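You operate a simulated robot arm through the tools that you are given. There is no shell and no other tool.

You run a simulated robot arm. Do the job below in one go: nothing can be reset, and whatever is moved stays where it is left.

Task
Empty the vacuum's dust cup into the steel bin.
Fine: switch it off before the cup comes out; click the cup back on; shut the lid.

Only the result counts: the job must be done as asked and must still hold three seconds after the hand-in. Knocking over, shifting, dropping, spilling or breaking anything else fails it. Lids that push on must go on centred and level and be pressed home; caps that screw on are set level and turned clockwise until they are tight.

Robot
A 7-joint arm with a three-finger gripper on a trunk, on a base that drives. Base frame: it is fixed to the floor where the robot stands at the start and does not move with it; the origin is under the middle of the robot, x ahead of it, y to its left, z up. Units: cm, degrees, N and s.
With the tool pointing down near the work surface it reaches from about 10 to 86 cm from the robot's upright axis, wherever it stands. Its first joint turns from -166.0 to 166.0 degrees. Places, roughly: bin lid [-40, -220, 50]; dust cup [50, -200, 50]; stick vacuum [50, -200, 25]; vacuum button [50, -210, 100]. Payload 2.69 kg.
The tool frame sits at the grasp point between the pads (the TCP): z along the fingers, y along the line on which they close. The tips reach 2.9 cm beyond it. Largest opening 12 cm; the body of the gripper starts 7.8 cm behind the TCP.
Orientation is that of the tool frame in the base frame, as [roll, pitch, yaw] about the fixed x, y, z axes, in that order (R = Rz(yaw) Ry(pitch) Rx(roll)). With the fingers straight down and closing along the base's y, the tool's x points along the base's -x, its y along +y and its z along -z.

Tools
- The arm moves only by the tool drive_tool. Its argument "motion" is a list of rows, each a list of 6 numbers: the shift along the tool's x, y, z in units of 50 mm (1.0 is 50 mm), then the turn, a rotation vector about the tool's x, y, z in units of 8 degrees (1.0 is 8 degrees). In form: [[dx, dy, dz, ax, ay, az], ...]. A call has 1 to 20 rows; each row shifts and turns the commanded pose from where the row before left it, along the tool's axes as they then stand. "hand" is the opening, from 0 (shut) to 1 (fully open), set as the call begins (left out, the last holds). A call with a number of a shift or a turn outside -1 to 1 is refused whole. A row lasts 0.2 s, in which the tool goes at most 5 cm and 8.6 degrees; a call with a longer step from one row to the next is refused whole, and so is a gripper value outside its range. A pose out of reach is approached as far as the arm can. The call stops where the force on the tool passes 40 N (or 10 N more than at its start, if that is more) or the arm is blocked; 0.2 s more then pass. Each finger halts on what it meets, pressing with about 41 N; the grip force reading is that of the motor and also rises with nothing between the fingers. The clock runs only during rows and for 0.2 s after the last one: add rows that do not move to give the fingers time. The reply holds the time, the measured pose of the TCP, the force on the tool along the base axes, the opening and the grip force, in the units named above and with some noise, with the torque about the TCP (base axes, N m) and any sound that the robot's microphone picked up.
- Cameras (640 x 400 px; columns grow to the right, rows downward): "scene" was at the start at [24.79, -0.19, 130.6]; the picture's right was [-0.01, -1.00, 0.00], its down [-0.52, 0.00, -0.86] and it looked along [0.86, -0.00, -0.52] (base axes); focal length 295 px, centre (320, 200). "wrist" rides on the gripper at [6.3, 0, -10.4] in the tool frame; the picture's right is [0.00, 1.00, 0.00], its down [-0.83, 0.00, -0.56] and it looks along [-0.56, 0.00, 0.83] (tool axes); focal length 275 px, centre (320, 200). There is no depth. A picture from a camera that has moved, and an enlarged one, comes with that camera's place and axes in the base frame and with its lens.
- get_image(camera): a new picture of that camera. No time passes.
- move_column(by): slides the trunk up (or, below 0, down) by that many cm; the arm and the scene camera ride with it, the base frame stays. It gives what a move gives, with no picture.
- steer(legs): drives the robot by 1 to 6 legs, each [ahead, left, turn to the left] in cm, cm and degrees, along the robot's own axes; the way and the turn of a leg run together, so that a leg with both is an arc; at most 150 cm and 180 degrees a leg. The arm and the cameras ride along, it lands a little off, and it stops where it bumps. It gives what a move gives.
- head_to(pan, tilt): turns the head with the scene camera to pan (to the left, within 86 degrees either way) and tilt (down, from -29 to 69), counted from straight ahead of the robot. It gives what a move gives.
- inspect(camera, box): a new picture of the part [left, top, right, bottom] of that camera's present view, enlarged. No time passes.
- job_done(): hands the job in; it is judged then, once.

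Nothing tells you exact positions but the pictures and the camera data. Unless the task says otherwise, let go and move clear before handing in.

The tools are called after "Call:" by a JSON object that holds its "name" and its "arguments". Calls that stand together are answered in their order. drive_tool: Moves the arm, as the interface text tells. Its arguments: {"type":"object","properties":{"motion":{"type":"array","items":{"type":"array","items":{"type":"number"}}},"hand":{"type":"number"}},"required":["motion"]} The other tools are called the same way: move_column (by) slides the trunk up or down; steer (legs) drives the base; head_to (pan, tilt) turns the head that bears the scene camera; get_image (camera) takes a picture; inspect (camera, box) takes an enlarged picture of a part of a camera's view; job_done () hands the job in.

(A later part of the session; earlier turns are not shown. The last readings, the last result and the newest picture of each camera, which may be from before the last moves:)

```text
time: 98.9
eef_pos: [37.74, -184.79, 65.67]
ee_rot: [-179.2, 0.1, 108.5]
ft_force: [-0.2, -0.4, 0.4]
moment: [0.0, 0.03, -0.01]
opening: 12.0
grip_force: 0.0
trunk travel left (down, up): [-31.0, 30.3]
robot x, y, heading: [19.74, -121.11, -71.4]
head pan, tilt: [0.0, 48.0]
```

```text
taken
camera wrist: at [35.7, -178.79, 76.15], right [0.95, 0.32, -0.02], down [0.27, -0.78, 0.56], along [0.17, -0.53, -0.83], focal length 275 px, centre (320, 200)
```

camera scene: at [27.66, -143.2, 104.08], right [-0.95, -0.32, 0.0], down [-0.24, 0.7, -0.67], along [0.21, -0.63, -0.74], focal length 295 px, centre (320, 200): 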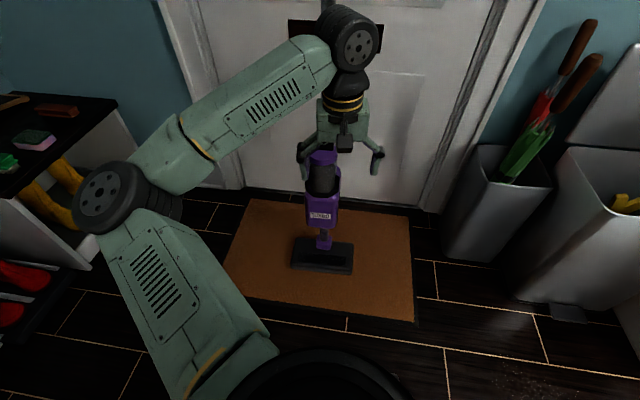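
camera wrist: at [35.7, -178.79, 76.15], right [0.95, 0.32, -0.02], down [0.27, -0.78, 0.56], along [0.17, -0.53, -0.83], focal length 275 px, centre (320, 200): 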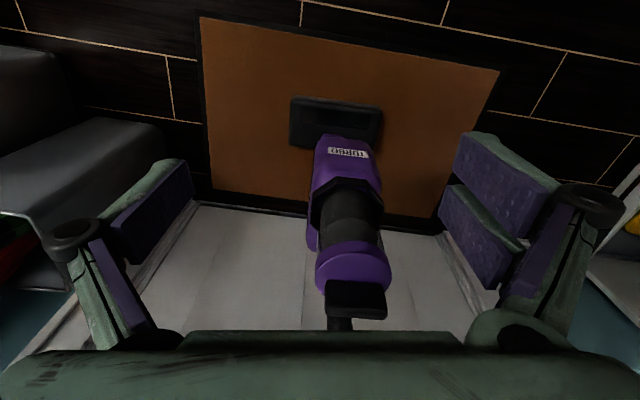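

Call:
{"name": "inspect", "arguments": {"camera": "wrist", "box": [280, 110, 420, 330]}}

Call:
{"name": "inspect", "arguments": {"camera": "scene", "box": [275, 120, 375, 280]}}

```text
1.82 times, centred on (350, 220) of wrist
camera zoom: at [35.7, -178.79, 76.15], right [0.95, 0.32, -0.02], down [0.27, -0.78, 0.56], along [0.17, -0.53, -0.83], focal length 500 px, centre (266, 164)
```

zoom: 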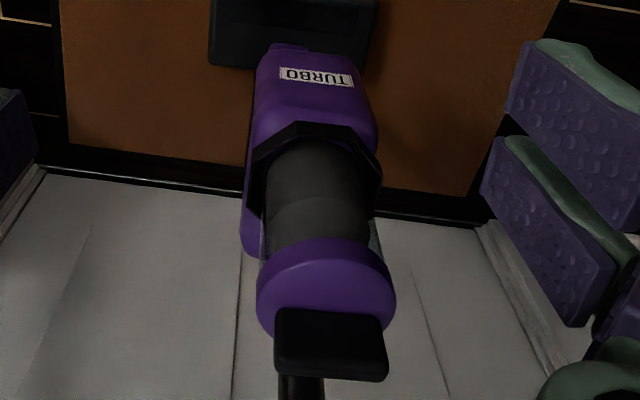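

```text
2.50 times, centred on (325, 200) of scene
camera zoom: at [27.66, -143.2, 104.08], right [-0.95, -0.32, 0.0], down [-0.24, 0.7, -0.67], along [0.21, -0.63, -0.74], focal length 738 px, centre (308, 200)
```

zoom: 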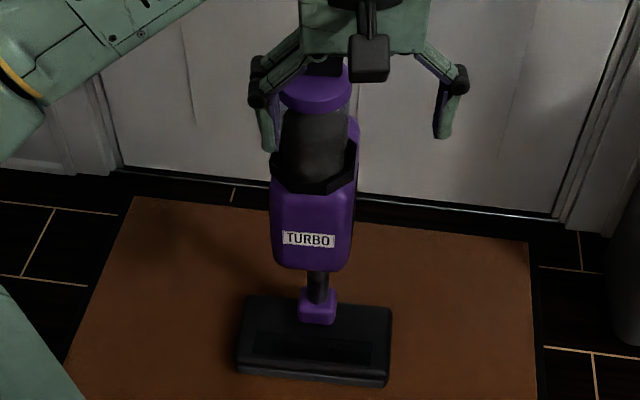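

The cup's axis is near [45.2,-197.6], cap underside at z≈56.6 and cradle rim at z≈50, so I can grip the clear wall around z=53.4. I tilt the tool to horizontal.

Call:
{"name": "drive_tool", "arguments": {"motion": [[0, 0, 0, 0, -1, 0], [0, 0, 0, 0, -1, 0], [0, 0, 0, 0, -1, 0], [0, 0, 0, 0, -1, 0], [0, 0, 0, 0, -1, 0], [0, 0, 0, 0, -1, 0], [0, 0, 0, 0, -1, 0], [0, 0, 0, 0, -1, 0], [0, 0, 0, 0, -1, 0], [0, 0, 0, 0, -1, 0], [0, 0, 0, 0, -1, 0], [0, 0, 0, 0, -0.25, 0]]}}

Call:
{"name": "get_image", "arguments": {"camera": "scene"}}

Call:
{"name": "get_image", "arguments": {"camera": "wrist"}}

```text
time: 101.5
eef_pos: [38.36, -191.04, 66.62]
ee_rot: [-178.1, 75.7, 111.0]
ft_force: [0.1, 0.3, -0.5]
moment: [0.0, 0.01, -0.03]
opening: 11.99
grip_force: 0.0
out of reach, approached as far as the arm can: row 7, 8, 9, 10, 11
trunk travel left (down, up): [-31.0, 30.3]
robot x, y, heading: [19.75, -120.8, -71.5]
head pan, tilt: [0.0, 48.0]
```

```text
taken
camera scene: at [27.67, -143.2, 104.08], right [-0.95, -0.32, 0.0], down [-0.24, 0.7, -0.67], along [0.21, -0.63, -0.74], focal length 295 px, centre (320, 200)
```

scene: 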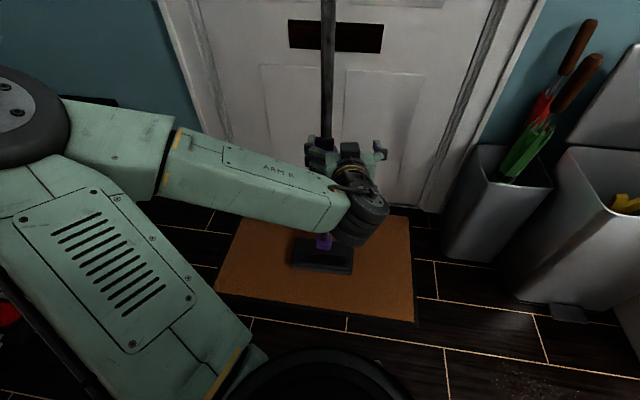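

```text
taken
camera wrist: at [34.51, -179.93, 63.06], right [0.94, 0.33, -0.01], down [-0.1, 0.32, 0.94], along [0.31, -0.89, 0.33], focal length 275 px, centre (320, 200)
```

wrist: 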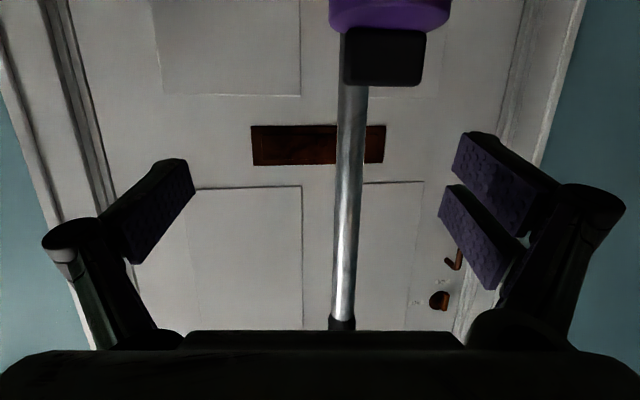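

The wrist stops at about 14° below horizontal, which is fine. I ease off the tilt a little and see how the pose settles.

Call:
{"name": "drive_tool", "arguments": {"motion": [[0, 0, -0.6, 0, 1, 0], [0, 0, 0, 0, 0, 0]]}}

```text
time: 102.1
eef_pos: [37.69, -190.14, 67.25]
ee_rot: [-178.7, 69.7, 110.4]
ft_force: [0.5, 1.3, 0.5]
moment: [0.0, 0.02, 0.02]
opening: 12.01
grip_force: 0.0
out of reach, approached as far as the arm can: row 1
trunk travel left (down, up): [-31.0, 30.3]
robot x, y, heading: [19.71, -120.8, -71.3]
head pan, tilt: [0.0, 48.0]
```

Call:
{"name": "steer", "arguments": {"legs": [[-8, 0, 0]]}}

Call:
{"name": "move_column", "arguments": {"by": -12}}

Call:
{"name": "get_image", "arguments": {"camera": "wrist"}}

Call:
{"name": "get_image", "arguments": {"camera": "scene"}}

```text
time: 103.1
eef_pos: [35.17, -182.77, 67.36]
ee_rot: [-178.6, 69.7, 110.4]
ft_force: [0.2, 0.5, 0.3]
moment: [0.03, 0.04, -0.03]
opening: 11.99
grip_force: 0.1
trunk travel left (down, up): [-31.0, 30.3]
robot x, y, heading: [17.2, -113.27, -71.5]
head pan, tilt: [0.0, 48.0]
```

```text
time: 104.6
eef_pos: [35.1, -182.83, 55.22]
ee_rot: [-178.7, 69.6, 110.3]
ft_force: [-0.1, -0.6, -0.3]
moment: [0.02, -0.04, 0.01]
opening: 11.99
grip_force: 0.1
trunk travel left (down, up): [-19.0, 42.3]
robot x, y, heading: [17.52, -113.2, -71.4]
head pan, tilt: [0.0, 48.0]
```

```text
taken
camera wrist: at [31.16, -171.5, 53.07], right [0.94, 0.33, -0.01], down [-0.07, 0.22, 0.97], along [0.32, -0.92, 0.23], focal length 275 px, centre (320, 200)
```

wrist: 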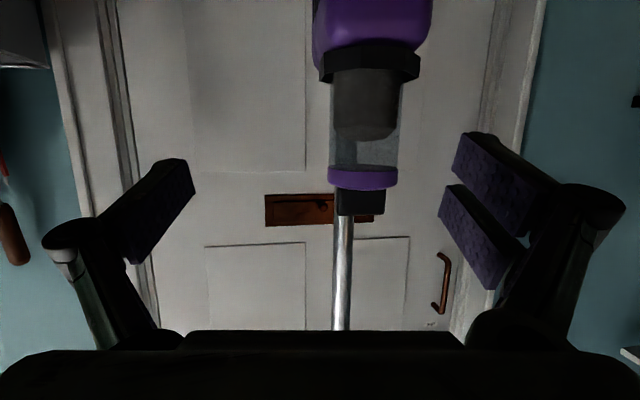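

```text
taken
camera scene: at [25.14, -135.76, 92.09], right [-0.95, -0.32, 0.0], down [-0.24, 0.7, -0.67], along [0.21, -0.63, -0.74], focal length 295 px, centre (320, 200)
```

scene: 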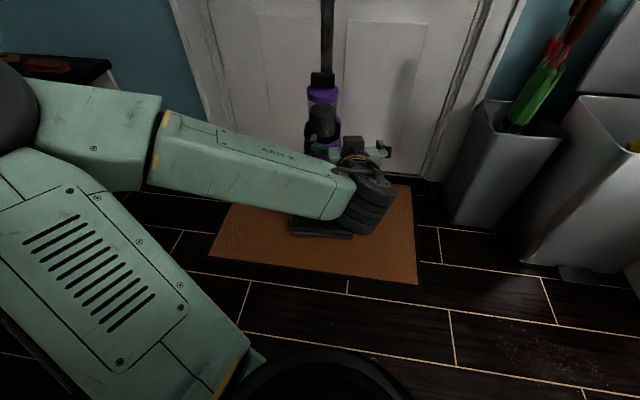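

Call:
{"name": "inspect", "arguments": {"camera": "wrist", "box": [290, 0, 450, 230]}}

```text
1.74 times, centred on (370, 115) of wrist
camera zoom: at [31.16, -171.5, 53.07], right [0.94, 0.33, -0.01], down [-0.07, 0.22, 0.97], along [0.32, -0.92, 0.23], focal length 479 px, centre (233, 348)
```

zoom: 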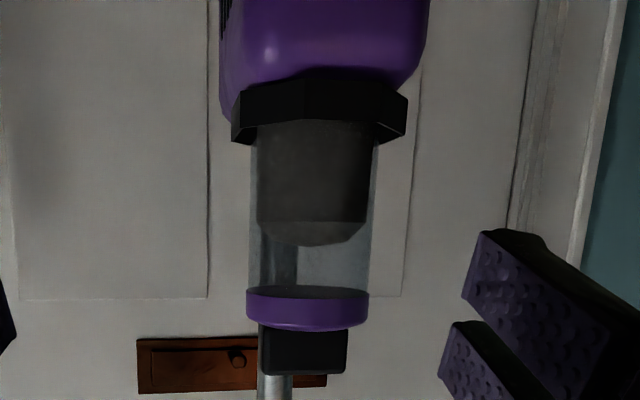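

I now have a clear side view: exposed clear wall from z≈48 to 56, axis at about [45.2,-197.7]. I line up and approach part way.

Call:
{"name": "drive_tool", "arguments": {"motion": [[0.225, 0.485, 0.084, 0, 0, 0], [0.225, 0.485, 0.084, 0, 0, 0], [-0.19, 0, 0.52, 0, 0, 0], [-0.19, 0, 0.52, 0, 0, 0], [-0.19, 0, 0.52, 0, 0, 0], [0, 0, 0, 0, 0, 0]]}}

Call:
{"name": "get_image", "arguments": {"camera": "wrist"}}

Call:
{"name": "get_image", "arguments": {"camera": "scene"}}

```text
time: 106.0
eef_pos: [42.2, -189.54, 52.81]
ee_rot: [-178.7, 69.7, 110.4]
ft_force: [-0.3, -0.1, 0.3]
moment: [0.01, -0.01, 0.0]
opening: 12.02
grip_force: 0.0
out of reach, approached as far as the arm can: row 1
trunk travel left (down, up): [-19.0, 42.3]
robot x, y, heading: [17.5, -113.62, -71.4]
head pan, tilt: [0.0, 48.0]
```

```text
taken
camera wrist: at [38.38, -178.25, 50.55], right [0.94, 0.33, -0.01], down [-0.07, 0.22, 0.97], along [0.32, -0.92, 0.23], focal length 275 px, centre (320, 200)
```

wrist: 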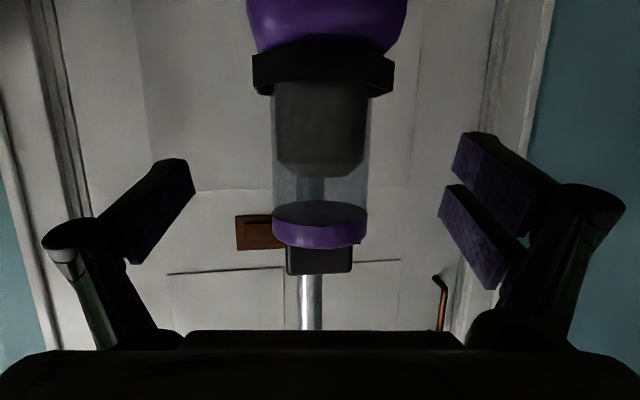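

```text
taken
camera scene: at [25.14, -135.76, 92.08], right [-0.95, -0.32, 0.0], down [-0.24, 0.7, -0.67], along [0.21, -0.63, -0.74], focal length 295 px, centre (320, 200)
```

scene: 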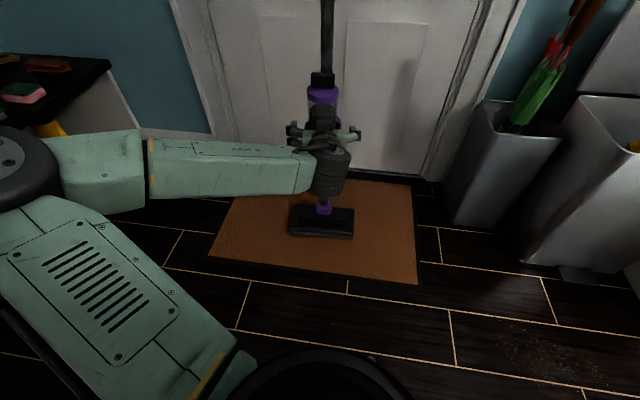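

Call:
{"name": "drive_tool", "arguments": {"motion": [[-0.137, 0.01, 0.36, 0, 0, 0], [-0.137, 0.01, 0.36, 0, 0, 0], [-0.137, 0.01, 0.36, 0, 0, 0], [-0.13, 0, 0.35, 0, 0, 0], [0, 0, 0, 0, 0, 0]]}}

Call:
{"name": "get_image", "arguments": {"camera": "wrist"}}

Call:
{"name": "inspect", "arguments": {"camera": "scene", "box": [260, 60, 400, 220]}}

```text
time: 107.2
eef_pos: [45.0, -196.67, 53.02]
ee_rot: [-178.7, 69.6, 110.4]
ft_force: [-0.3, 0.5, -0.5]
moment: [-0.02, -0.02, 0.05]
opening: 12.01
grip_force: 0.1
trunk travel left (down, up): [-19.0, 42.3]
robot x, y, heading: [17.4, -113.64, -71.2]
head pan, tilt: [0.0, 48.0]
```

```text
taken
camera wrist: at [41.16, -185.44, 50.77], right [0.94, 0.33, -0.01], down [-0.07, 0.22, 0.97], along [0.32, -0.92, 0.23], focal length 275 px, centre (320, 200)
```

wrist: 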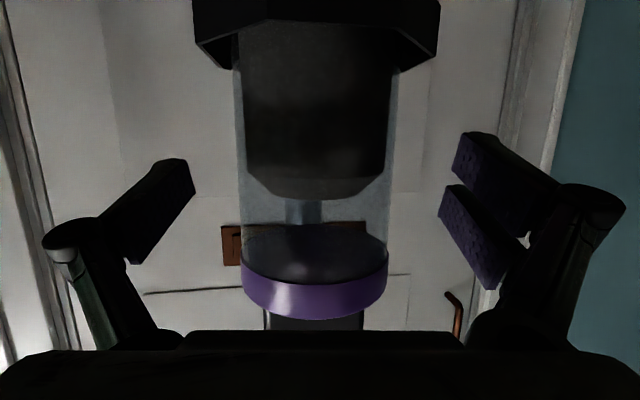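

```text
2.50 times, centred on (330, 140) of scene
camera zoom: at [25.14, -135.76, 92.08], right [-0.95, -0.32, 0.0], down [-0.24, 0.7, -0.67], along [0.21, -0.63, -0.74], focal length 738 px, centre (295, 350)
```

zoom: 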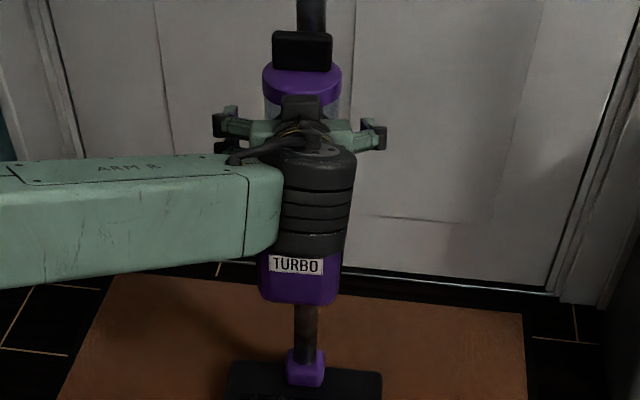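

The cup sits well between the fingers. I close on it.

Call:
{"name": "drive_tool", "arguments": {"hand": 0, "motion": [[0, 0, 0, 0, 0, 0], [0, 0, 0, 0, 0, 0], [0, 0, 0, 0, 0, 0], [0, 0, 0, 0, 0, 0], [0, 0, 0, 0, 0, 0]]}}

Call:
{"name": "get_image", "arguments": {"camera": "wrist"}}

```text
time: 108.4
eef_pos: [45.02, -196.7, 53.13]
ee_rot: [-178.7, 69.8, 110.4]
ft_force: [-3.2, 0.8, 1.1]
moment: [0.05, 0.11, 0.02]
opening: 7.24
grip_force: 35.9
trunk travel left (down, up): [-19.0, 42.3]
robot x, y, heading: [17.38, -113.37, -71.2]
head pan, tilt: [0.0, 48.0]
heard: snap
```

```text
taken
camera wrist: at [41.09, -185.43, 50.8], right [0.94, 0.33, -0.01], down [-0.06, 0.22, 0.97], along [0.32, -0.92, 0.23], focal length 275 px, centre (320, 200)
```

wrist: 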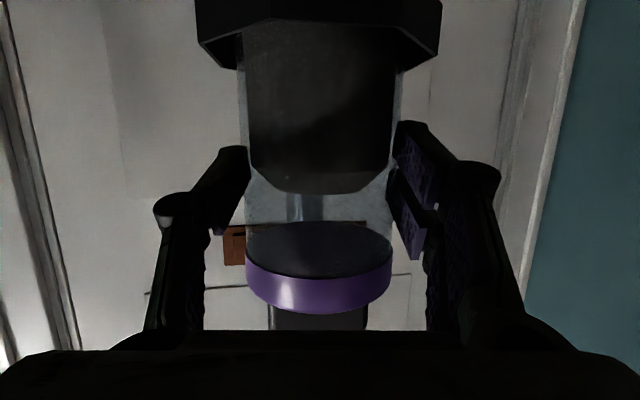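

I heard a snap while gripping; I look closely to see what happened.

Call:
{"name": "inspect", "arguments": {"camera": "wrist", "box": [180, 0, 460, 330]}}

Call:
{"name": "inspect", "arguments": {"camera": "scene", "box": [280, 60, 380, 160]}}

```text
1.21 times, centred on (320, 165) of wrist
camera zoom: at [41.09, -185.43, 50.8], right [0.94, 0.33, -0.01], down [-0.06, 0.22, 0.97], along [0.32, -0.92, 0.23], focal length 334 px, centre (320, 242)
```

zoom: 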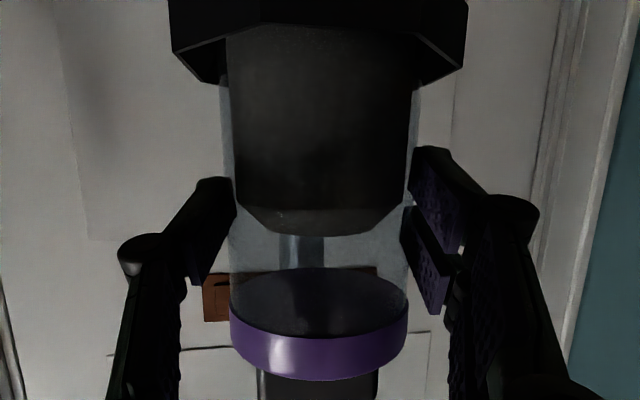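

```text
4.00 times, centred on (330, 110) of scene
camera zoom: at [25.13, -135.75, 92.09], right [-0.95, -0.32, 0.0], down [-0.24, 0.7, -0.67], along [0.21, -0.63, -0.74], focal length 1180 px, centre (280, 560)
```

zoom: 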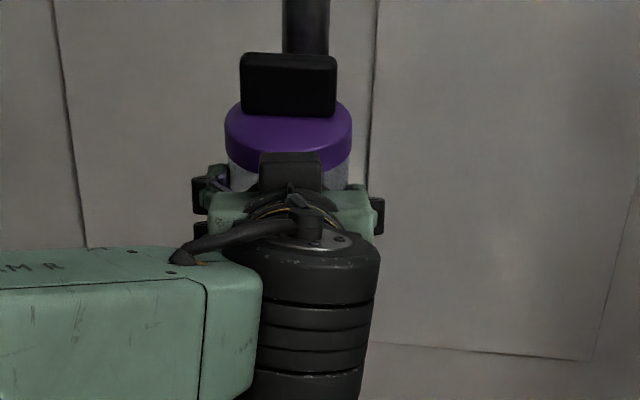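

Call:
{"name": "move_column", "arguments": {"by": 2}}

Call:
{"name": "get_image", "arguments": {"camera": "wrist"}}

Call:
{"name": "inspect", "arguments": {"camera": "scene", "box": [260, 40, 400, 200]}}

```text
time: 109.1
eef_pos: [45.06, -196.69, 54.96]
ee_rot: [-178.8, 69.7, 110.4]
ft_force: [0.7, 0.4, -1.6]
moment: [0.02, -0.01, 0.01]
opening: 7.17
grip_force: 41.0
trunk travel left (down, up): [-21.0, 40.3]
robot x, y, heading: [17.86, -113.34, -71.3]
head pan, tilt: [0.0, 48.0]
```

```text
taken
camera wrist: at [41.19, -185.42, 52.75], right [0.94, 0.33, -0.01], down [-0.07, 0.22, 0.97], along [0.32, -0.92, 0.23], focal length 275 px, centre (320, 200)
```

wrist: 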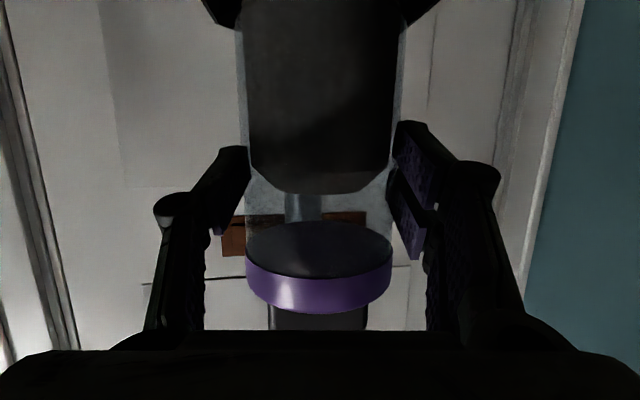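

```text
2.50 times, centred on (330, 120) of scene
camera zoom: at [25.15, -135.77, 94.08], right [-0.95, -0.32, 0.0], down [-0.24, 0.7, -0.67], along [0.21, -0.63, -0.74], focal length 738 px, centre (295, 400)
```

zoom: 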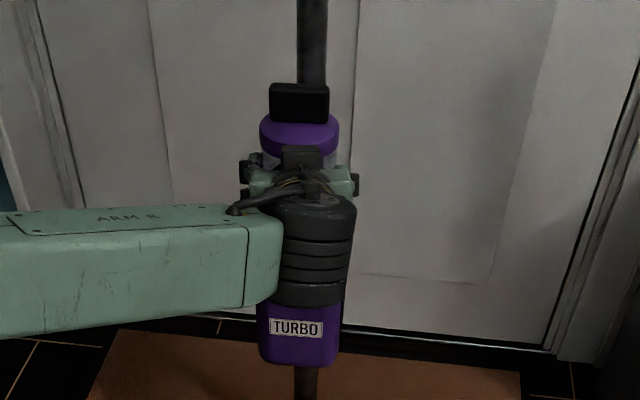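

The cup comes up freely, only about 1.6 N. I keep lifting straight up.

Call:
{"name": "move_column", "arguments": {"by": 6}}

Call:
{"name": "move_column", "arguments": {"by": 12}}

Call:
{"name": "get_image", "arguments": {"camera": "wrist"}}

Call:
{"name": "get_image", "arguments": {"camera": "scene"}}

```text
time: 110.1
eef_pos: [45.15, -196.77, 60.99]
ee_rot: [-178.7, 69.8, 110.4]
ft_force: [-0.8, 0.1, -1.6]
moment: [0.04, 0.01, -0.02]
opening: 7.22
grip_force: 41.0
trunk travel left (down, up): [-27.0, 34.3]
robot x, y, heading: [17.08, -113.34, -71.4]
head pan, tilt: [0.0, 48.0]
```

```text
time: 111.6
eef_pos: [45.13, -196.74, 72.89]
ee_rot: [-178.8, 69.7, 110.4]
ft_force: [-0.2, 0.0, -1.7]
moment: [0.04, -0.02, 0.0]
opening: 7.18
grip_force: 41.4
trunk travel left (down, up): [-39.0, 22.3]
robot x, y, heading: [17.36, -113.32, -71.5]
head pan, tilt: [0.0, 48.0]
```

```text
taken
camera wrist: at [41.15, -185.43, 70.74], right [0.94, 0.33, -0.01], down [-0.07, 0.22, 0.97], along [0.32, -0.92, 0.23], focal length 275 px, centre (320, 200)
```

wrist: 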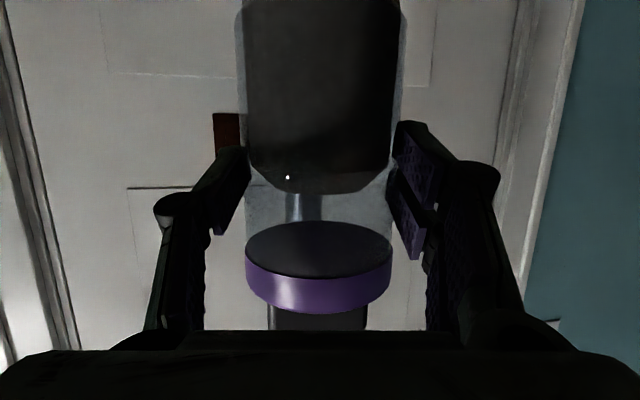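

```text
taken
camera scene: at [25.15, -135.78, 112.07], right [-0.95, -0.32, 0.0], down [-0.24, 0.7, -0.67], along [0.21, -0.63, -0.74], focal length 295 px, centre (320, 200)
```

scene: 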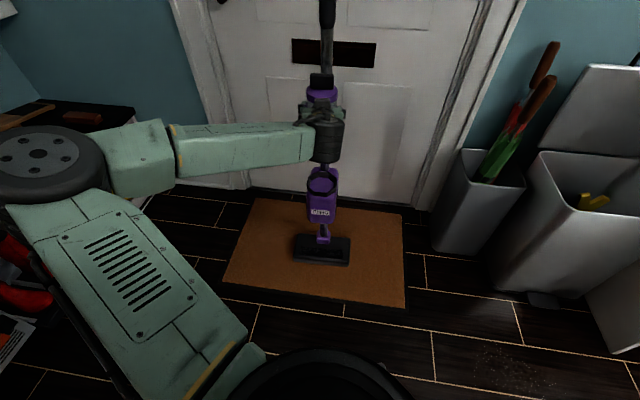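

Call:
{"name": "inspect", "arguments": {"camera": "wrist", "box": [220, 0, 420, 340]}}

Call:
{"name": "inspect", "arguments": {"camera": "scene", "box": [270, 60, 380, 280]}}

```text
1.18 times, centred on (320, 170) of wrist
camera zoom: at [41.15, -185.43, 70.74], right [0.94, 0.33, -0.01], down [-0.07, 0.22, 0.97], along [0.32, -0.92, 0.23], focal length 324 px, centre (320, 235)
```

zoom: 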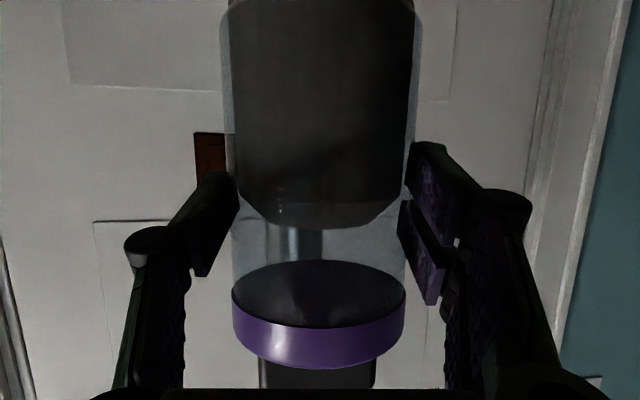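

```text
1.82 times, centred on (325, 170) of scene
camera zoom: at [25.15, -135.78, 112.07], right [-0.95, -0.32, 0.0], down [-0.24, 0.7, -0.67], along [0.21, -0.63, -0.74], focal length 536 px, centre (311, 254)
```

zoom: 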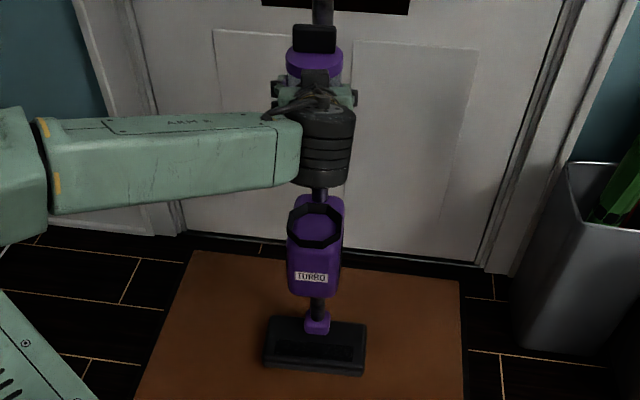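

The cup is out and the cradle is empty below it. I back away, then bring the cup upright to the open bin.

Call:
{"name": "move_column", "arguments": {"by": 8}}

Call:
{"name": "steer", "arguments": {"legs": [[-35, 0, 0], [0, 0, -6.6], [0, -70.5, 0]]}}

Call:
{"name": "get_image", "arguments": {"camera": "scene"}}

Call:
{"name": "get_image", "arguments": {"camera": "wrist"}}

```text
time: 112.8
eef_pos: [45.17, -196.68, 81.08]
ee_rot: [-178.7, 69.6, 110.4]
ft_force: [-0.4, -0.4, -1.8]
moment: [0.01, 0.05, 0.04]
opening: 7.18
grip_force: 41.1
trunk travel left (down, up): [-47.0, 14.3]
robot x, y, heading: [17.44, -113.12, -71.3]
head pan, tilt: [0.0, 48.0]
```

```text
time: 118.6
eef_pos: [-9.75, -173.18, 81.03]
ee_rot: [-178.6, 69.5, 102.8]
ft_force: [0.5, -0.2, -1.4]
moment: [0.01, 0.0, -0.01]
opening: 7.17
grip_force: 41.1
trunk travel left (down, up): [-47.0, 14.3]
robot x, y, heading: [-26.56, -87.0, -78.8]
head pan, tilt: [0.0, 48.0]
stopped in leg 3: the robot was blocked; the commanded pose is now the measured one
```

```text
taken
camera scene: at [-21.68, -110.22, 120.08], right [-0.98, -0.2, 0.0], down [-0.15, 0.73, -0.67], along [0.13, -0.66, -0.74], focal length 295 px, centre (320, 200)
```

scene: 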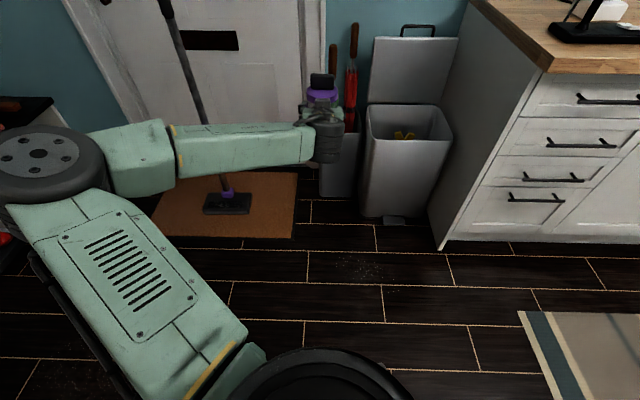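

```text
taken
camera wrist: at [-12.2, -161.5, 78.72], right [0.98, 0.2, -0.01], down [-0.04, 0.23, 0.97], along [0.2, -0.95, 0.23], focal length 275 px, centre (320, 200)
```

wrist: 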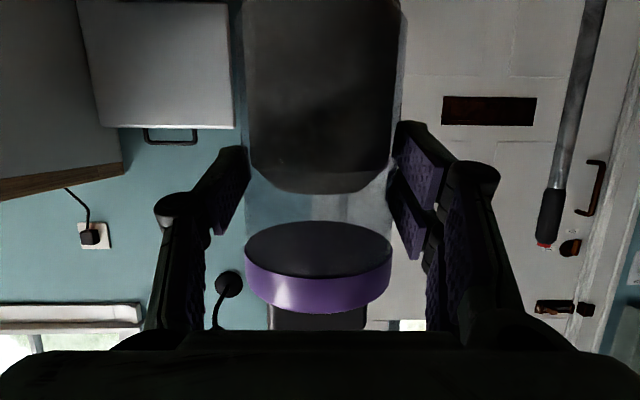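

The base bumped something on its right. I look that way.

Call:
{"name": "head_to", "arguments": {"pan": -75, "tilt": 50}}

Call:
{"name": "get_image", "arguments": {"camera": "scene"}}

```text
time: 120.1
eef_pos: [-9.7, -173.27, 80.97]
ee_rot: [-178.7, 69.7, 103.0]
ft_force: [0.6, 0.3, -1.2]
moment: [0.05, 0.02, 0.02]
opening: 7.17
grip_force: 41.0
trunk travel left (down, up): [-47.0, 14.3]
robot x, y, heading: [-26.33, -86.89, -78.7]
head pan, tilt: [-75.0, 50.0]
```

```text
taken
camera scene: at [-30.12, -105.91, 119.81], right [-0.44, 0.9, 0.0], down [0.69, 0.34, -0.64], along [-0.58, -0.29, -0.77], focal length 295 px, centre (320, 200)
```

scene: 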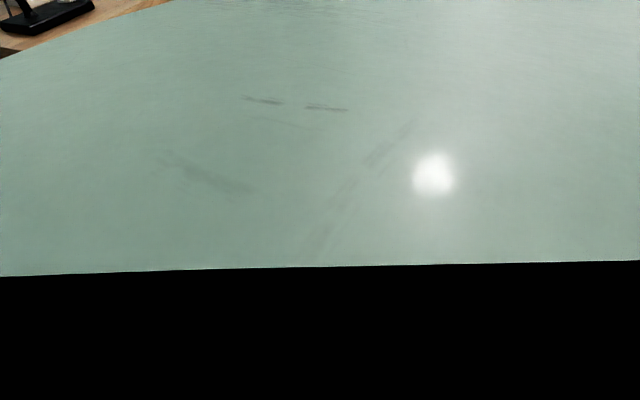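

My own shoulder blocks that view, so I leave that side alone: I shift away, turn the heading instead, and approach the bin straight on from here.

Call:
{"name": "steer", "arguments": {"legs": [[8, 8, 0], [0, 0, -18]]}}

Call:
{"name": "head_to", "arguments": {"pan": 0, "tilt": 42}}

Call:
{"name": "get_image", "arguments": {"camera": "scene"}}

```text
time: 122.4
eef_pos: [-27.75, -180.56, 80.95]
ee_rot: [-178.7, 69.8, 84.9]
ft_force: [0.0, -0.2, -1.6]
moment: [0.04, -0.02, 0.0]
opening: 7.17
grip_force: 41.1
trunk travel left (down, up): [-47.0, 14.3]
robot x, y, heading: [-16.99, -93.39, -96.8]
head pan, tilt: [-75.0, 50.0]
```

```text
time: 123.9
eef_pos: [-27.8, -180.41, 81.0]
ee_rot: [-178.8, 69.7, 85.0]
ft_force: [0.2, 0.1, -1.4]
moment: [0.0, 0.02, 0.0]
opening: 7.15
grip_force: 41.0
trunk travel left (down, up): [-47.0, 14.3]
robot x, y, heading: [-17.27, -93.22, -96.9]
head pan, tilt: [0.0, 42.0]
```

```text
taken
camera scene: at [-19.69, -117.26, 120.93], right [-0.99, 0.12, 0.0], down [0.08, 0.66, -0.74], along [-0.09, -0.74, -0.67], focal length 295 px, centre (320, 200)
```

scene: 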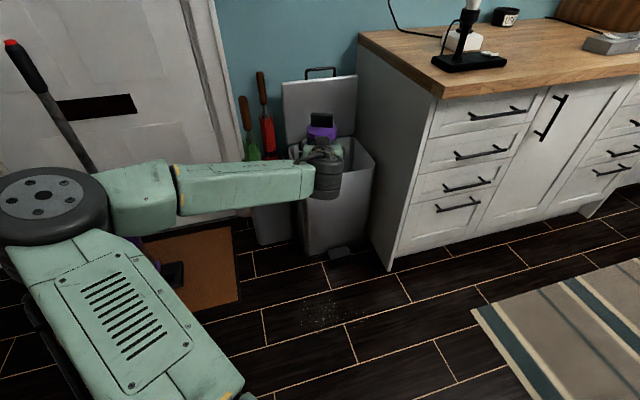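

Call:
{"name": "steer", "arguments": {"legs": [[38.5, -3.6, 0]]}}

Call:
{"name": "get_image", "arguments": {"camera": "scene"}}

Call:
{"name": "get_image", "arguments": {"camera": "wrist"}}

```text
time: 126.3
eef_pos: [-35.78, -218.42, 80.97]
ee_rot: [-178.7, 69.7, 85.0]
ft_force: [1.0, 0.0, -2.1]
moment: [0.0, 0.02, -0.01]
opening: 7.16
grip_force: 41.1
trunk travel left (down, up): [-47.0, 14.3]
robot x, y, heading: [-25.45, -131.81, -96.6]
head pan, tilt: [0.0, 42.0]
```

```text
taken
camera scene: at [-27.71, -155.33, 120.93], right [-0.99, 0.11, 0.0], down [0.08, 0.67, -0.74], along [-0.09, -0.74, -0.67], focal length 295 px, centre (320, 200)
```

scene: 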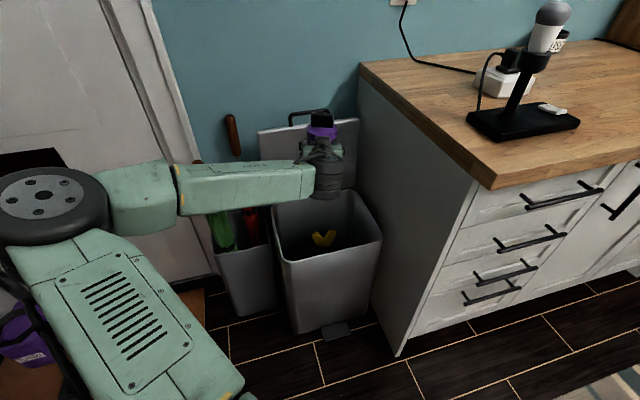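

```text
taken
camera wrist: at [-34.46, -206.62, 78.74], right [0.99, -0.11, -0.01], down [0.04, 0.23, 0.97], along [-0.1, -0.97, 0.23], focal length 275 px, centre (320, 200)
```

wrist: 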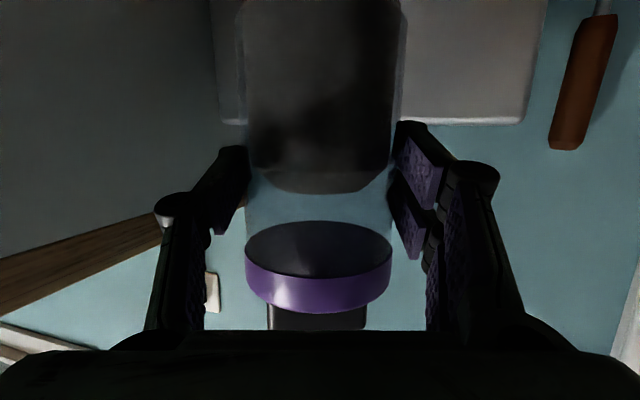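

The cup is over the bin, lid behind it. I lower a bit and start rolling the cup over in steps.

Call:
{"name": "move_column", "arguments": {"by": -14}}

Call:
{"name": "drive_tool", "arguments": {"motion": [[0, 0, 0, 0, 0, -0.8], [0, 0, 0, 0, 0, -0.8], [0, 0, 0, 0, 0, -0.8], [0, 0, 0, 0, 0, -0.8], [0, 0, 0, 0, 0, -0.8]]}}

Call:
{"name": "get_image", "arguments": {"camera": "scene"}}

Call:
{"name": "get_image", "arguments": {"camera": "wrist"}}

```text
time: 128.0
eef_pos: [-35.67, -218.54, 67.0]
ee_rot: [-178.7, 69.7, 85.1]
ft_force: [0.4, 0.6, -1.4]
moment: [0.02, 0.02, 0.01]
opening: 7.14
grip_force: 41.2
trunk travel left (down, up): [-33.0, 28.3]
robot x, y, heading: [-25.04, -131.01, -96.6]
head pan, tilt: [0.0, 42.0]
```

```text
time: 129.2
eef_pos: [-35.72, -218.55, 66.95]
ee_rot: [-124.5, 52.2, 145.2]
ft_force: [0.3, -0.5, -0.4]
moment: [0.08, 0.0, 0.01]
opening: 7.16
grip_force: 41.0
trunk travel left (down, up): [-33.0, 28.3]
robot x, y, heading: [-25.09, -131.23, -96.6]
head pan, tilt: [0.0, 42.0]
```

```text
taken
camera scene: at [-27.71, -155.31, 106.93], right [-0.99, 0.11, 0.0], down [0.08, 0.66, -0.74], along [-0.09, -0.74, -0.67], focal length 295 px, centre (320, 200)
```

scene: 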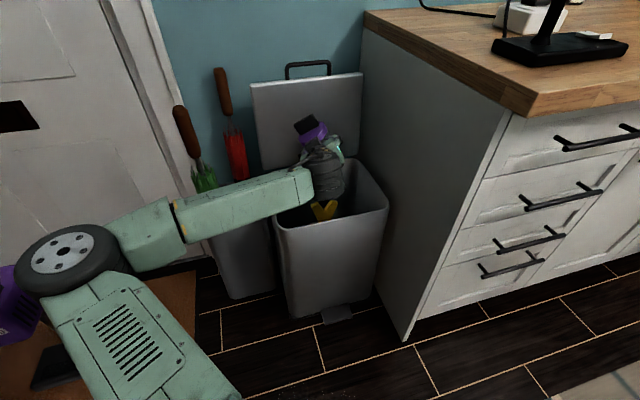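

```text
taken
camera wrist: at [-37.75, -206.63, 65.69], right [0.86, 0.09, -0.51], down [0.48, 0.23, 0.85], along [0.2, -0.97, 0.15], focal length 275 px, centre (320, 200)
```

wrist: 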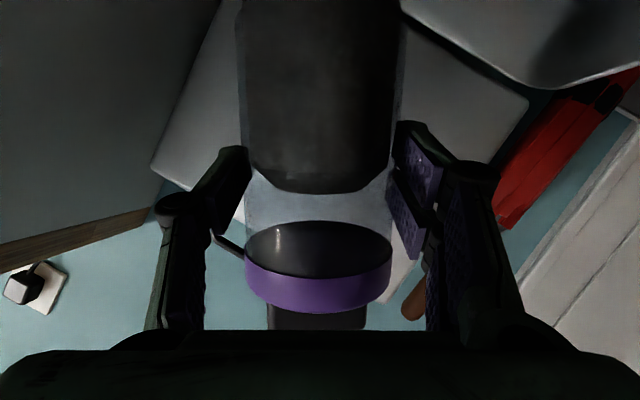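

Call:
{"name": "drive_tool", "arguments": {"motion": [[0, 0, 0, 0, 0, -0.8], [0, 0, 0, 0, 0, -0.8], [0, 0, 0, 0, 0, -0.8], [0, 0, 0, 0, 0, -0.8], [0, 0, 0, 0, 0, -0.8], [0, 0, 0, 0, 0, -0.8], [0, 0, 0, 0, 0, -0.8], [0, 0, 0, 0, 0, -0.8], [0, 0, 0, 0, 0, -0.8]]}}

Call:
{"name": "get_image", "arguments": {"camera": "scene"}}

Call:
{"name": "get_image", "arguments": {"camera": "wrist"}}

```text
time: 131.2
eef_pos: [-35.75, -218.39, 67.0]
ee_rot: [-110.3, -0.2, 173.7]
ft_force: [-0.1, 0.7, -1.8]
moment: [0.02, -0.03, 0.01]
opening: 7.14
grip_force: 40.7
trunk travel left (down, up): [-33.0, 28.3]
robot x, y, heading: [-25.47, -131.16, -96.3]
head pan, tilt: [0.0, 42.0]
```

```text
taken
camera scene: at [-27.71, -155.31, 106.93], right [-0.99, 0.11, 0.0], down [0.08, 0.66, -0.74], along [-0.09, -0.74, -0.67], focal length 295 px, centre (320, 200)
```

scene: 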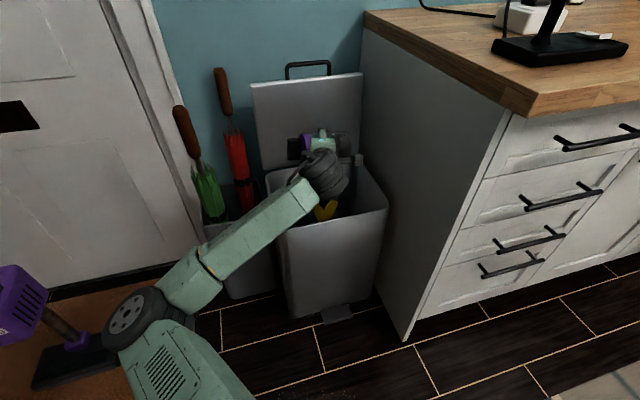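

```text
taken
camera wrist: at [-40.95, -208.1, 70.73], right [0.03, 0.35, -0.94], down [0.88, 0.43, 0.19], along [0.47, -0.83, -0.29], focal length 275 px, centre (320, 200)
```

wrist: 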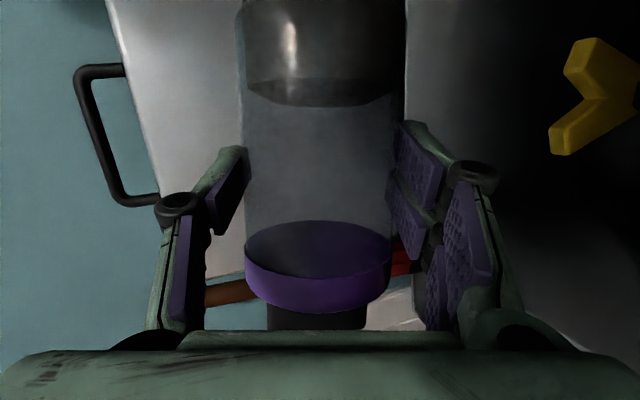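

The dark fill seems to have left the cup at 90°. I look closely at the cup and into the bin.

Call:
{"name": "inspect", "arguments": {"camera": "wrist", "box": [220, 0, 420, 330]}}

Call:
{"name": "inspect", "arguments": {"camera": "scene", "box": [250, 110, 400, 240]}}

Call:
{"name": "inspect", "arguments": {"camera": "wrist", "box": [400, 0, 640, 200]}}

```text
1.21 times, centred on (320, 165) of wrist
camera zoom: at [-40.95, -208.1, 70.73], right [0.03, 0.35, -0.94], down [0.88, 0.43, 0.19], along [0.47, -0.83, -0.29], focal length 334 px, centre (320, 242)
```

zoom: 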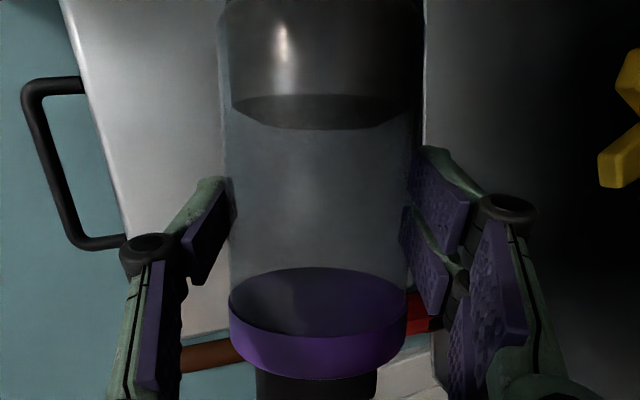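

```text
3.08 times, centred on (325, 175) of scene
camera zoom: at [-27.71, -155.31, 106.93], right [-0.99, 0.11, 0.0], down [0.08, 0.66, -0.74], along [-0.09, -0.74, -0.67], focal length 908 px, centre (305, 277)
```

zoom: 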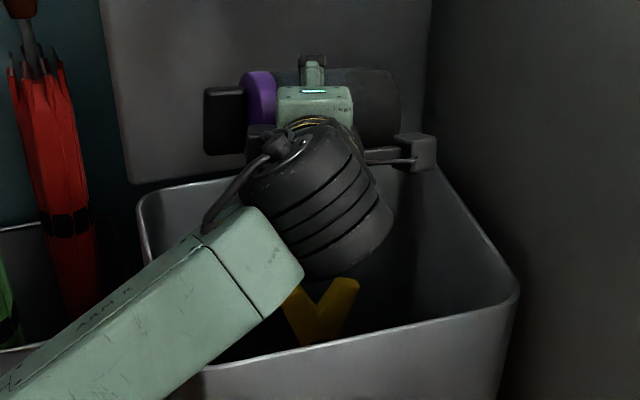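

```text
2.00 times, centred on (520, 100) of wrist
camera zoom: at [-40.95, -208.1, 70.73], right [0.03, 0.35, -0.94], down [0.88, 0.43, 0.19], along [0.47, -0.83, -0.29], focal length 551 px, centre (-80, 400)
```

zoom: 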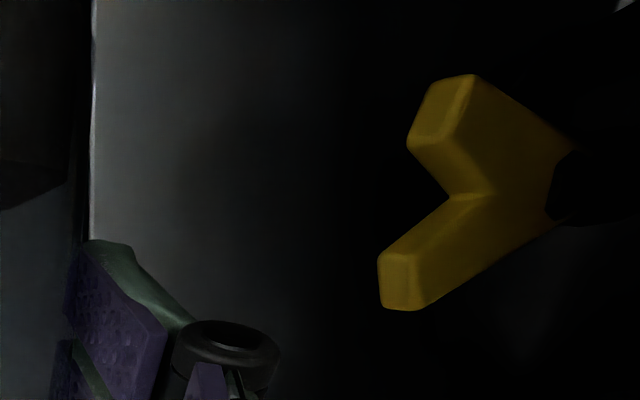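

The fill is shrinking as it tips: dust is pouring out into the bin. I keep rolling further and wait there.

Call:
{"name": "drive_tool", "arguments": {"motion": [[0, 0, 0, 0, 0, -0.8], [0, 0, 0, 0, 0, -0.8], [0, 0, 0, 0, 0, -0.8], [0, 0, 0, 0, 0, -0.8], [0, 0, 0, 0, 0, 0], [0, 0, 0, 0, 0, 0], [0, 0, 0, 0, 0, 0]]}}

Call:
{"name": "get_image", "arguments": {"camera": "wrist"}}

Call:
{"name": "get_image", "arguments": {"camera": "scene"}}

```text
time: 132.8
eef_pos: [-35.74, -218.55, 67.09]
ee_rot: [-112.3, -24.1, -176.8]
ft_force: [0.6, -0.4, -1.4]
moment: [0.03, 0.02, -0.01]
opening: 7.13
grip_force: 41.0
trunk travel left (down, up): [-33.0, 28.3]
robot x, y, heading: [-25.55, -131.14, -96.7]
head pan, tilt: [0.0, 42.0]
```

```text
taken
camera wrist: at [-40.4, -209.1, 73.27], right [-0.4, 0.36, -0.84], down [0.81, 0.56, -0.15], along [0.42, -0.75, -0.52], focal length 275 px, centre (320, 200)
```

wrist: 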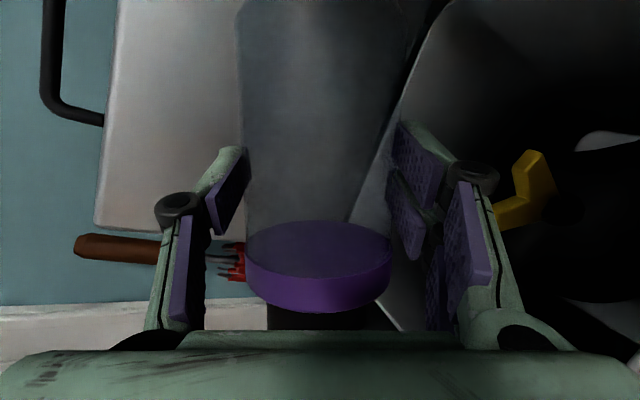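

```text
taken
camera scene: at [-27.71, -155.31, 106.93], right [-0.99, 0.11, 0.0], down [0.08, 0.66, -0.74], along [-0.09, -0.74, -0.67], focal length 295 px, centre (320, 200)
```

scene: 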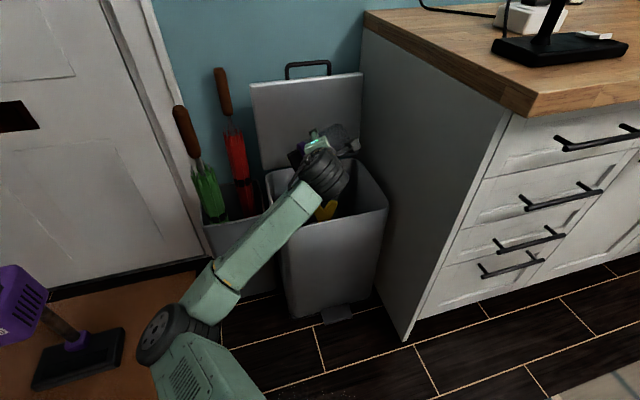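

Call:
{"name": "inspect", "arguments": {"camera": "wrist", "box": [220, 0, 420, 330]}}

Call:
{"name": "inspect", "arguments": {"camera": "scene", "box": [260, 110, 400, 230]}}

```text
1.21 times, centred on (320, 165) of wrist
camera zoom: at [-40.4, -209.1, 73.27], right [-0.4, 0.36, -0.84], down [0.81, 0.56, -0.15], along [0.42, -0.75, -0.52], focal length 334 px, centre (320, 242)
```

zoom: 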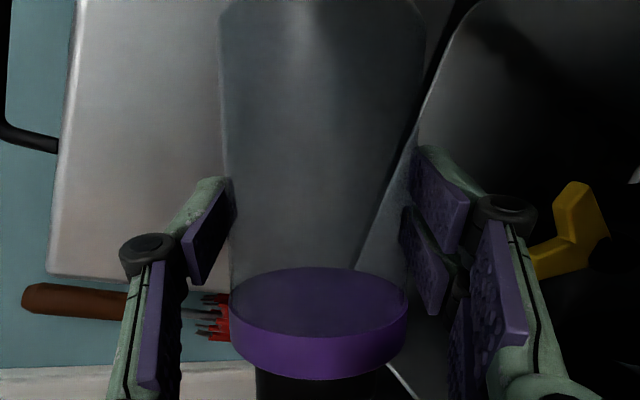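

```text
3.33 times, centred on (330, 170) of scene
camera zoom: at [-27.71, -155.31, 106.93], right [-0.99, 0.11, 0.0], down [0.08, 0.66, -0.74], along [-0.09, -0.74, -0.67], focal length 983 px, centre (287, 300)
```

zoom: 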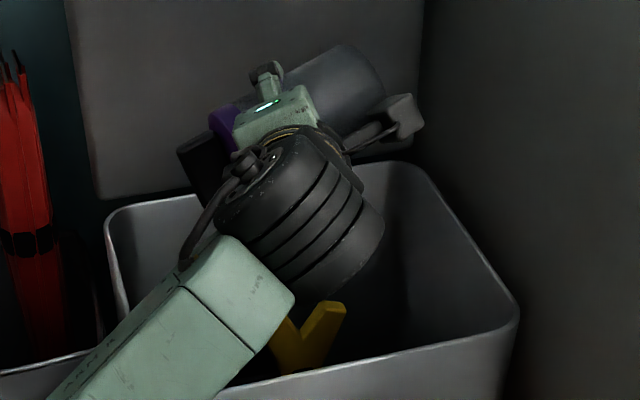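

The cup now looks empty. I tip a little more and hold a second to be sure, then roll it back upright.

Call:
{"name": "drive_tool", "arguments": {"motion": [[0, 0, 0, 0, 0, -0.8], [0, 0, 0, 0, 0, -0.8], [0, 0, 0, 0, 0, 0], [0, 0, 0, 0, 0, 0], [0, 0, 0, 0, 0, 0], [0, 0, 0, 0, 0, 0], [0, 0, 0, 0, 0, 0], [0, 0, 0, 0, 0, 0]]}}

Call:
{"name": "inspect", "arguments": {"camera": "wrist", "box": [220, 0, 420, 330]}}

Call:
{"name": "drive_tool", "arguments": {"motion": [[0, 0, 0, 0, 0, 0.8], [0, 0, 0, 0, 0, 0.8], [0, 0, 0, 0, 0, 0.8], [0, 0, 0, 0, 0, 0.8], [0, 0, 0, 0, 0, 0.8], [0, 0, 0, 0, 0, 0.8], [0, 0, 0, 0, 0, 0.8], [0, 0, 0, 0, 0, 0.8], [0, 0, 0, 0, 0, 0.8], [0, 0, 0, 0, 0, 0.8], [0, 0, 0, 0, 0, 0.8], [0, 0, 0, 0, 0, 0.8], [0, 0, 0, 0, 0, 0.8], [0, 0, 0, 0, 0, 0.8], [0, 0, 0, 0, 0, 0.8], [0, 0, 0, 0, 0, 0.8], [0, 0, 0, 0, 0, 0.8], [0, 0, 0, 0, 0, 0.8], [0, 0, 0, 0, 0, 0.8], [0, 0, 0, 0, 0, 0.8]]}}

Call:
{"name": "get_image", "arguments": {"camera": "wrist"}}

Call:
{"name": "get_image", "arguments": {"camera": "scene"}}

```text
time: 134.6
eef_pos: [-35.68, -218.48, 67.05]
ee_rot: [-115.3, -35.7, -170.9]
ft_force: [-0.9, 0.1, -0.7]
moment: [0.01, 0.0, -0.01]
opening: 7.12
grip_force: 41.0
trunk travel left (down, up): [-33.0, 28.3]
robot x, y, heading: [-25.08, -131.53, -96.5]
head pan, tilt: [0.0, 42.0]
```

```text
1.21 times, centred on (320, 165) of wrist
camera zoom: at [-39.64, -209.63, 74.38], right [-0.59, 0.34, -0.73], down [0.72, 0.63, -0.29], along [0.36, -0.7, -0.62], focal length 334 px, centre (320, 242)
```

zoom: 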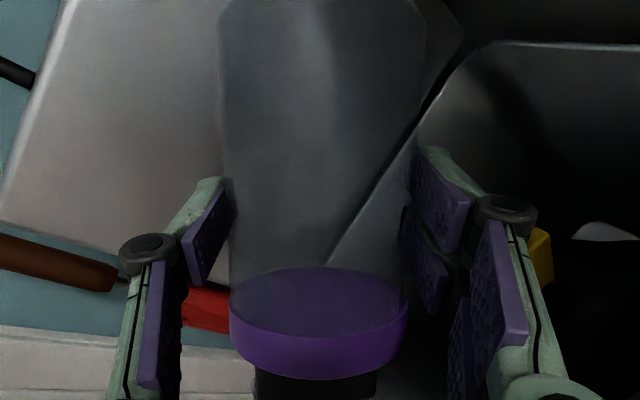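

```text
time: 138.8
eef_pos: [-35.79, -218.47, 67.07]
ee_rot: [-178.9, 69.8, 84.8]
ft_force: [0.3, -0.4, -1.6]
moment: [0.05, 0.01, -0.01]
opening: 7.14
grip_force: 41.3
trunk travel left (down, up): [-33.0, 28.3]
robot x, y, heading: [-25.03, -131.12, -96.5]
head pan, tilt: [0.0, 42.0]
```

```text
taken
camera wrist: at [-34.48, -206.63, 64.76], right [0.99, -0.11, -0.01], down [0.04, 0.23, 0.97], along [-0.1, -0.97, 0.23], focal length 275 px, centre (320, 200)
```

wrist: 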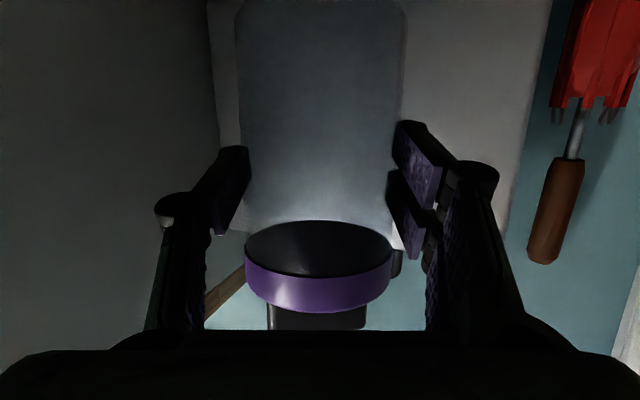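

```text
taken
camera scene: at [-27.71, -155.31, 106.93], right [-0.99, 0.11, 0.0], down [0.08, 0.66, -0.74], along [-0.09, -0.74, -0.67], focal length 295 px, centre (320, 200)
```

scene: 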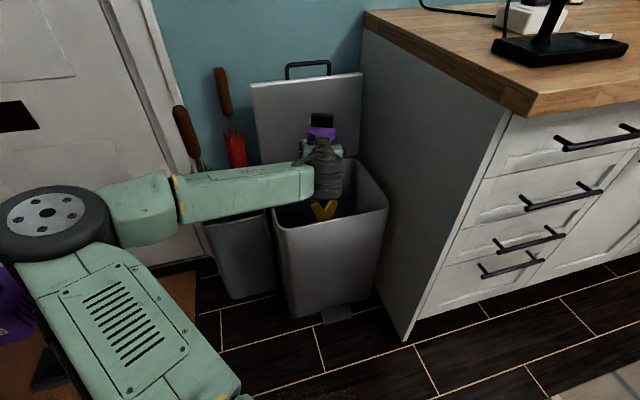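

The cup is clear and empty. I raise it, back out of the bin area and return to the vacuum.

Call:
{"name": "move_column", "arguments": {"by": 14}}

Call:
{"name": "steer", "arguments": {"legs": [[-38, 4, 0], [0, 0, 25.2], [0, 26, 0], [18, 0, 0]]}}

Call:
{"name": "get_image", "arguments": {"camera": "scene"}}

Call:
{"name": "get_image", "arguments": {"camera": "wrist"}}

```text
time: 140.5
eef_pos: [-35.71, -218.5, 80.93]
ee_rot: [-178.7, 69.7, 85.1]
ft_force: [0.2, -0.5, -1.4]
moment: [0.02, -0.02, 0.02]
opening: 7.13
grip_force: 40.9
trunk travel left (down, up): [-47.0, 14.3]
robot x, y, heading: [-25.59, -131.11, -96.6]
head pan, tilt: [0.0, 42.0]
```

```text
time: 147.5
eef_pos: [40.8, -186.81, 80.97]
ee_rot: [-178.7, 69.7, 110.2]
ft_force: [-1.4, 0.0, -1.2]
moment: [0.01, -0.02, -0.01]
opening: 7.12
grip_force: 41.1
trunk travel left (down, up): [-47.0, 14.3]
robot x, y, heading: [13.45, -103.24, -71.3]
head pan, tilt: [0.0, 42.0]
```

```text
taken
camera scene: at [21.2, -126.25, 120.92], right [-0.95, -0.32, 0.0], down [-0.21, 0.63, -0.74], along [0.24, -0.7, -0.67], focal length 295 px, centre (320, 200)
```

scene: 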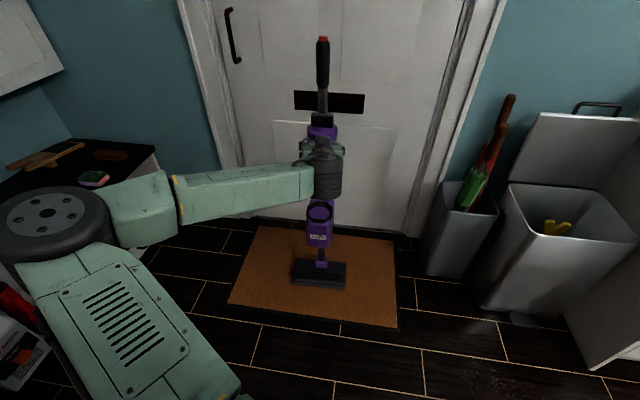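

```text
taken
camera wrist: at [36.92, -175.48, 78.73], right [0.95, 0.33, -0.01], down [-0.06, 0.22, 0.97], along [0.32, -0.92, 0.23], focal length 275 px, centre (320, 200)
```

wrist: 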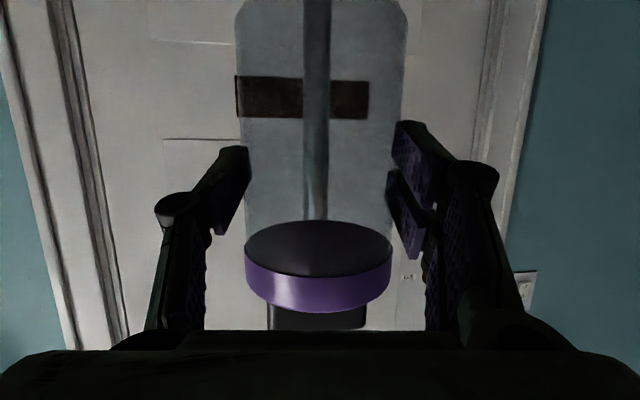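

Call:
{"name": "steer", "arguments": {"legs": [[10.6, 0.7, 0]]}}

```text
time: 148.7
eef_pos: [44.89, -196.38, 80.96]
ee_rot: [-178.7, 69.6, 110.3]
ft_force: [0.2, 0.3, -1.9]
moment: [0.04, -0.02, 0.02]
opening: 7.09
grip_force: 41.1
trunk travel left (down, up): [-47.0, 14.3]
robot x, y, heading: [17.06, -112.88, -71.4]
head pan, tilt: [0.0, 42.0]
```

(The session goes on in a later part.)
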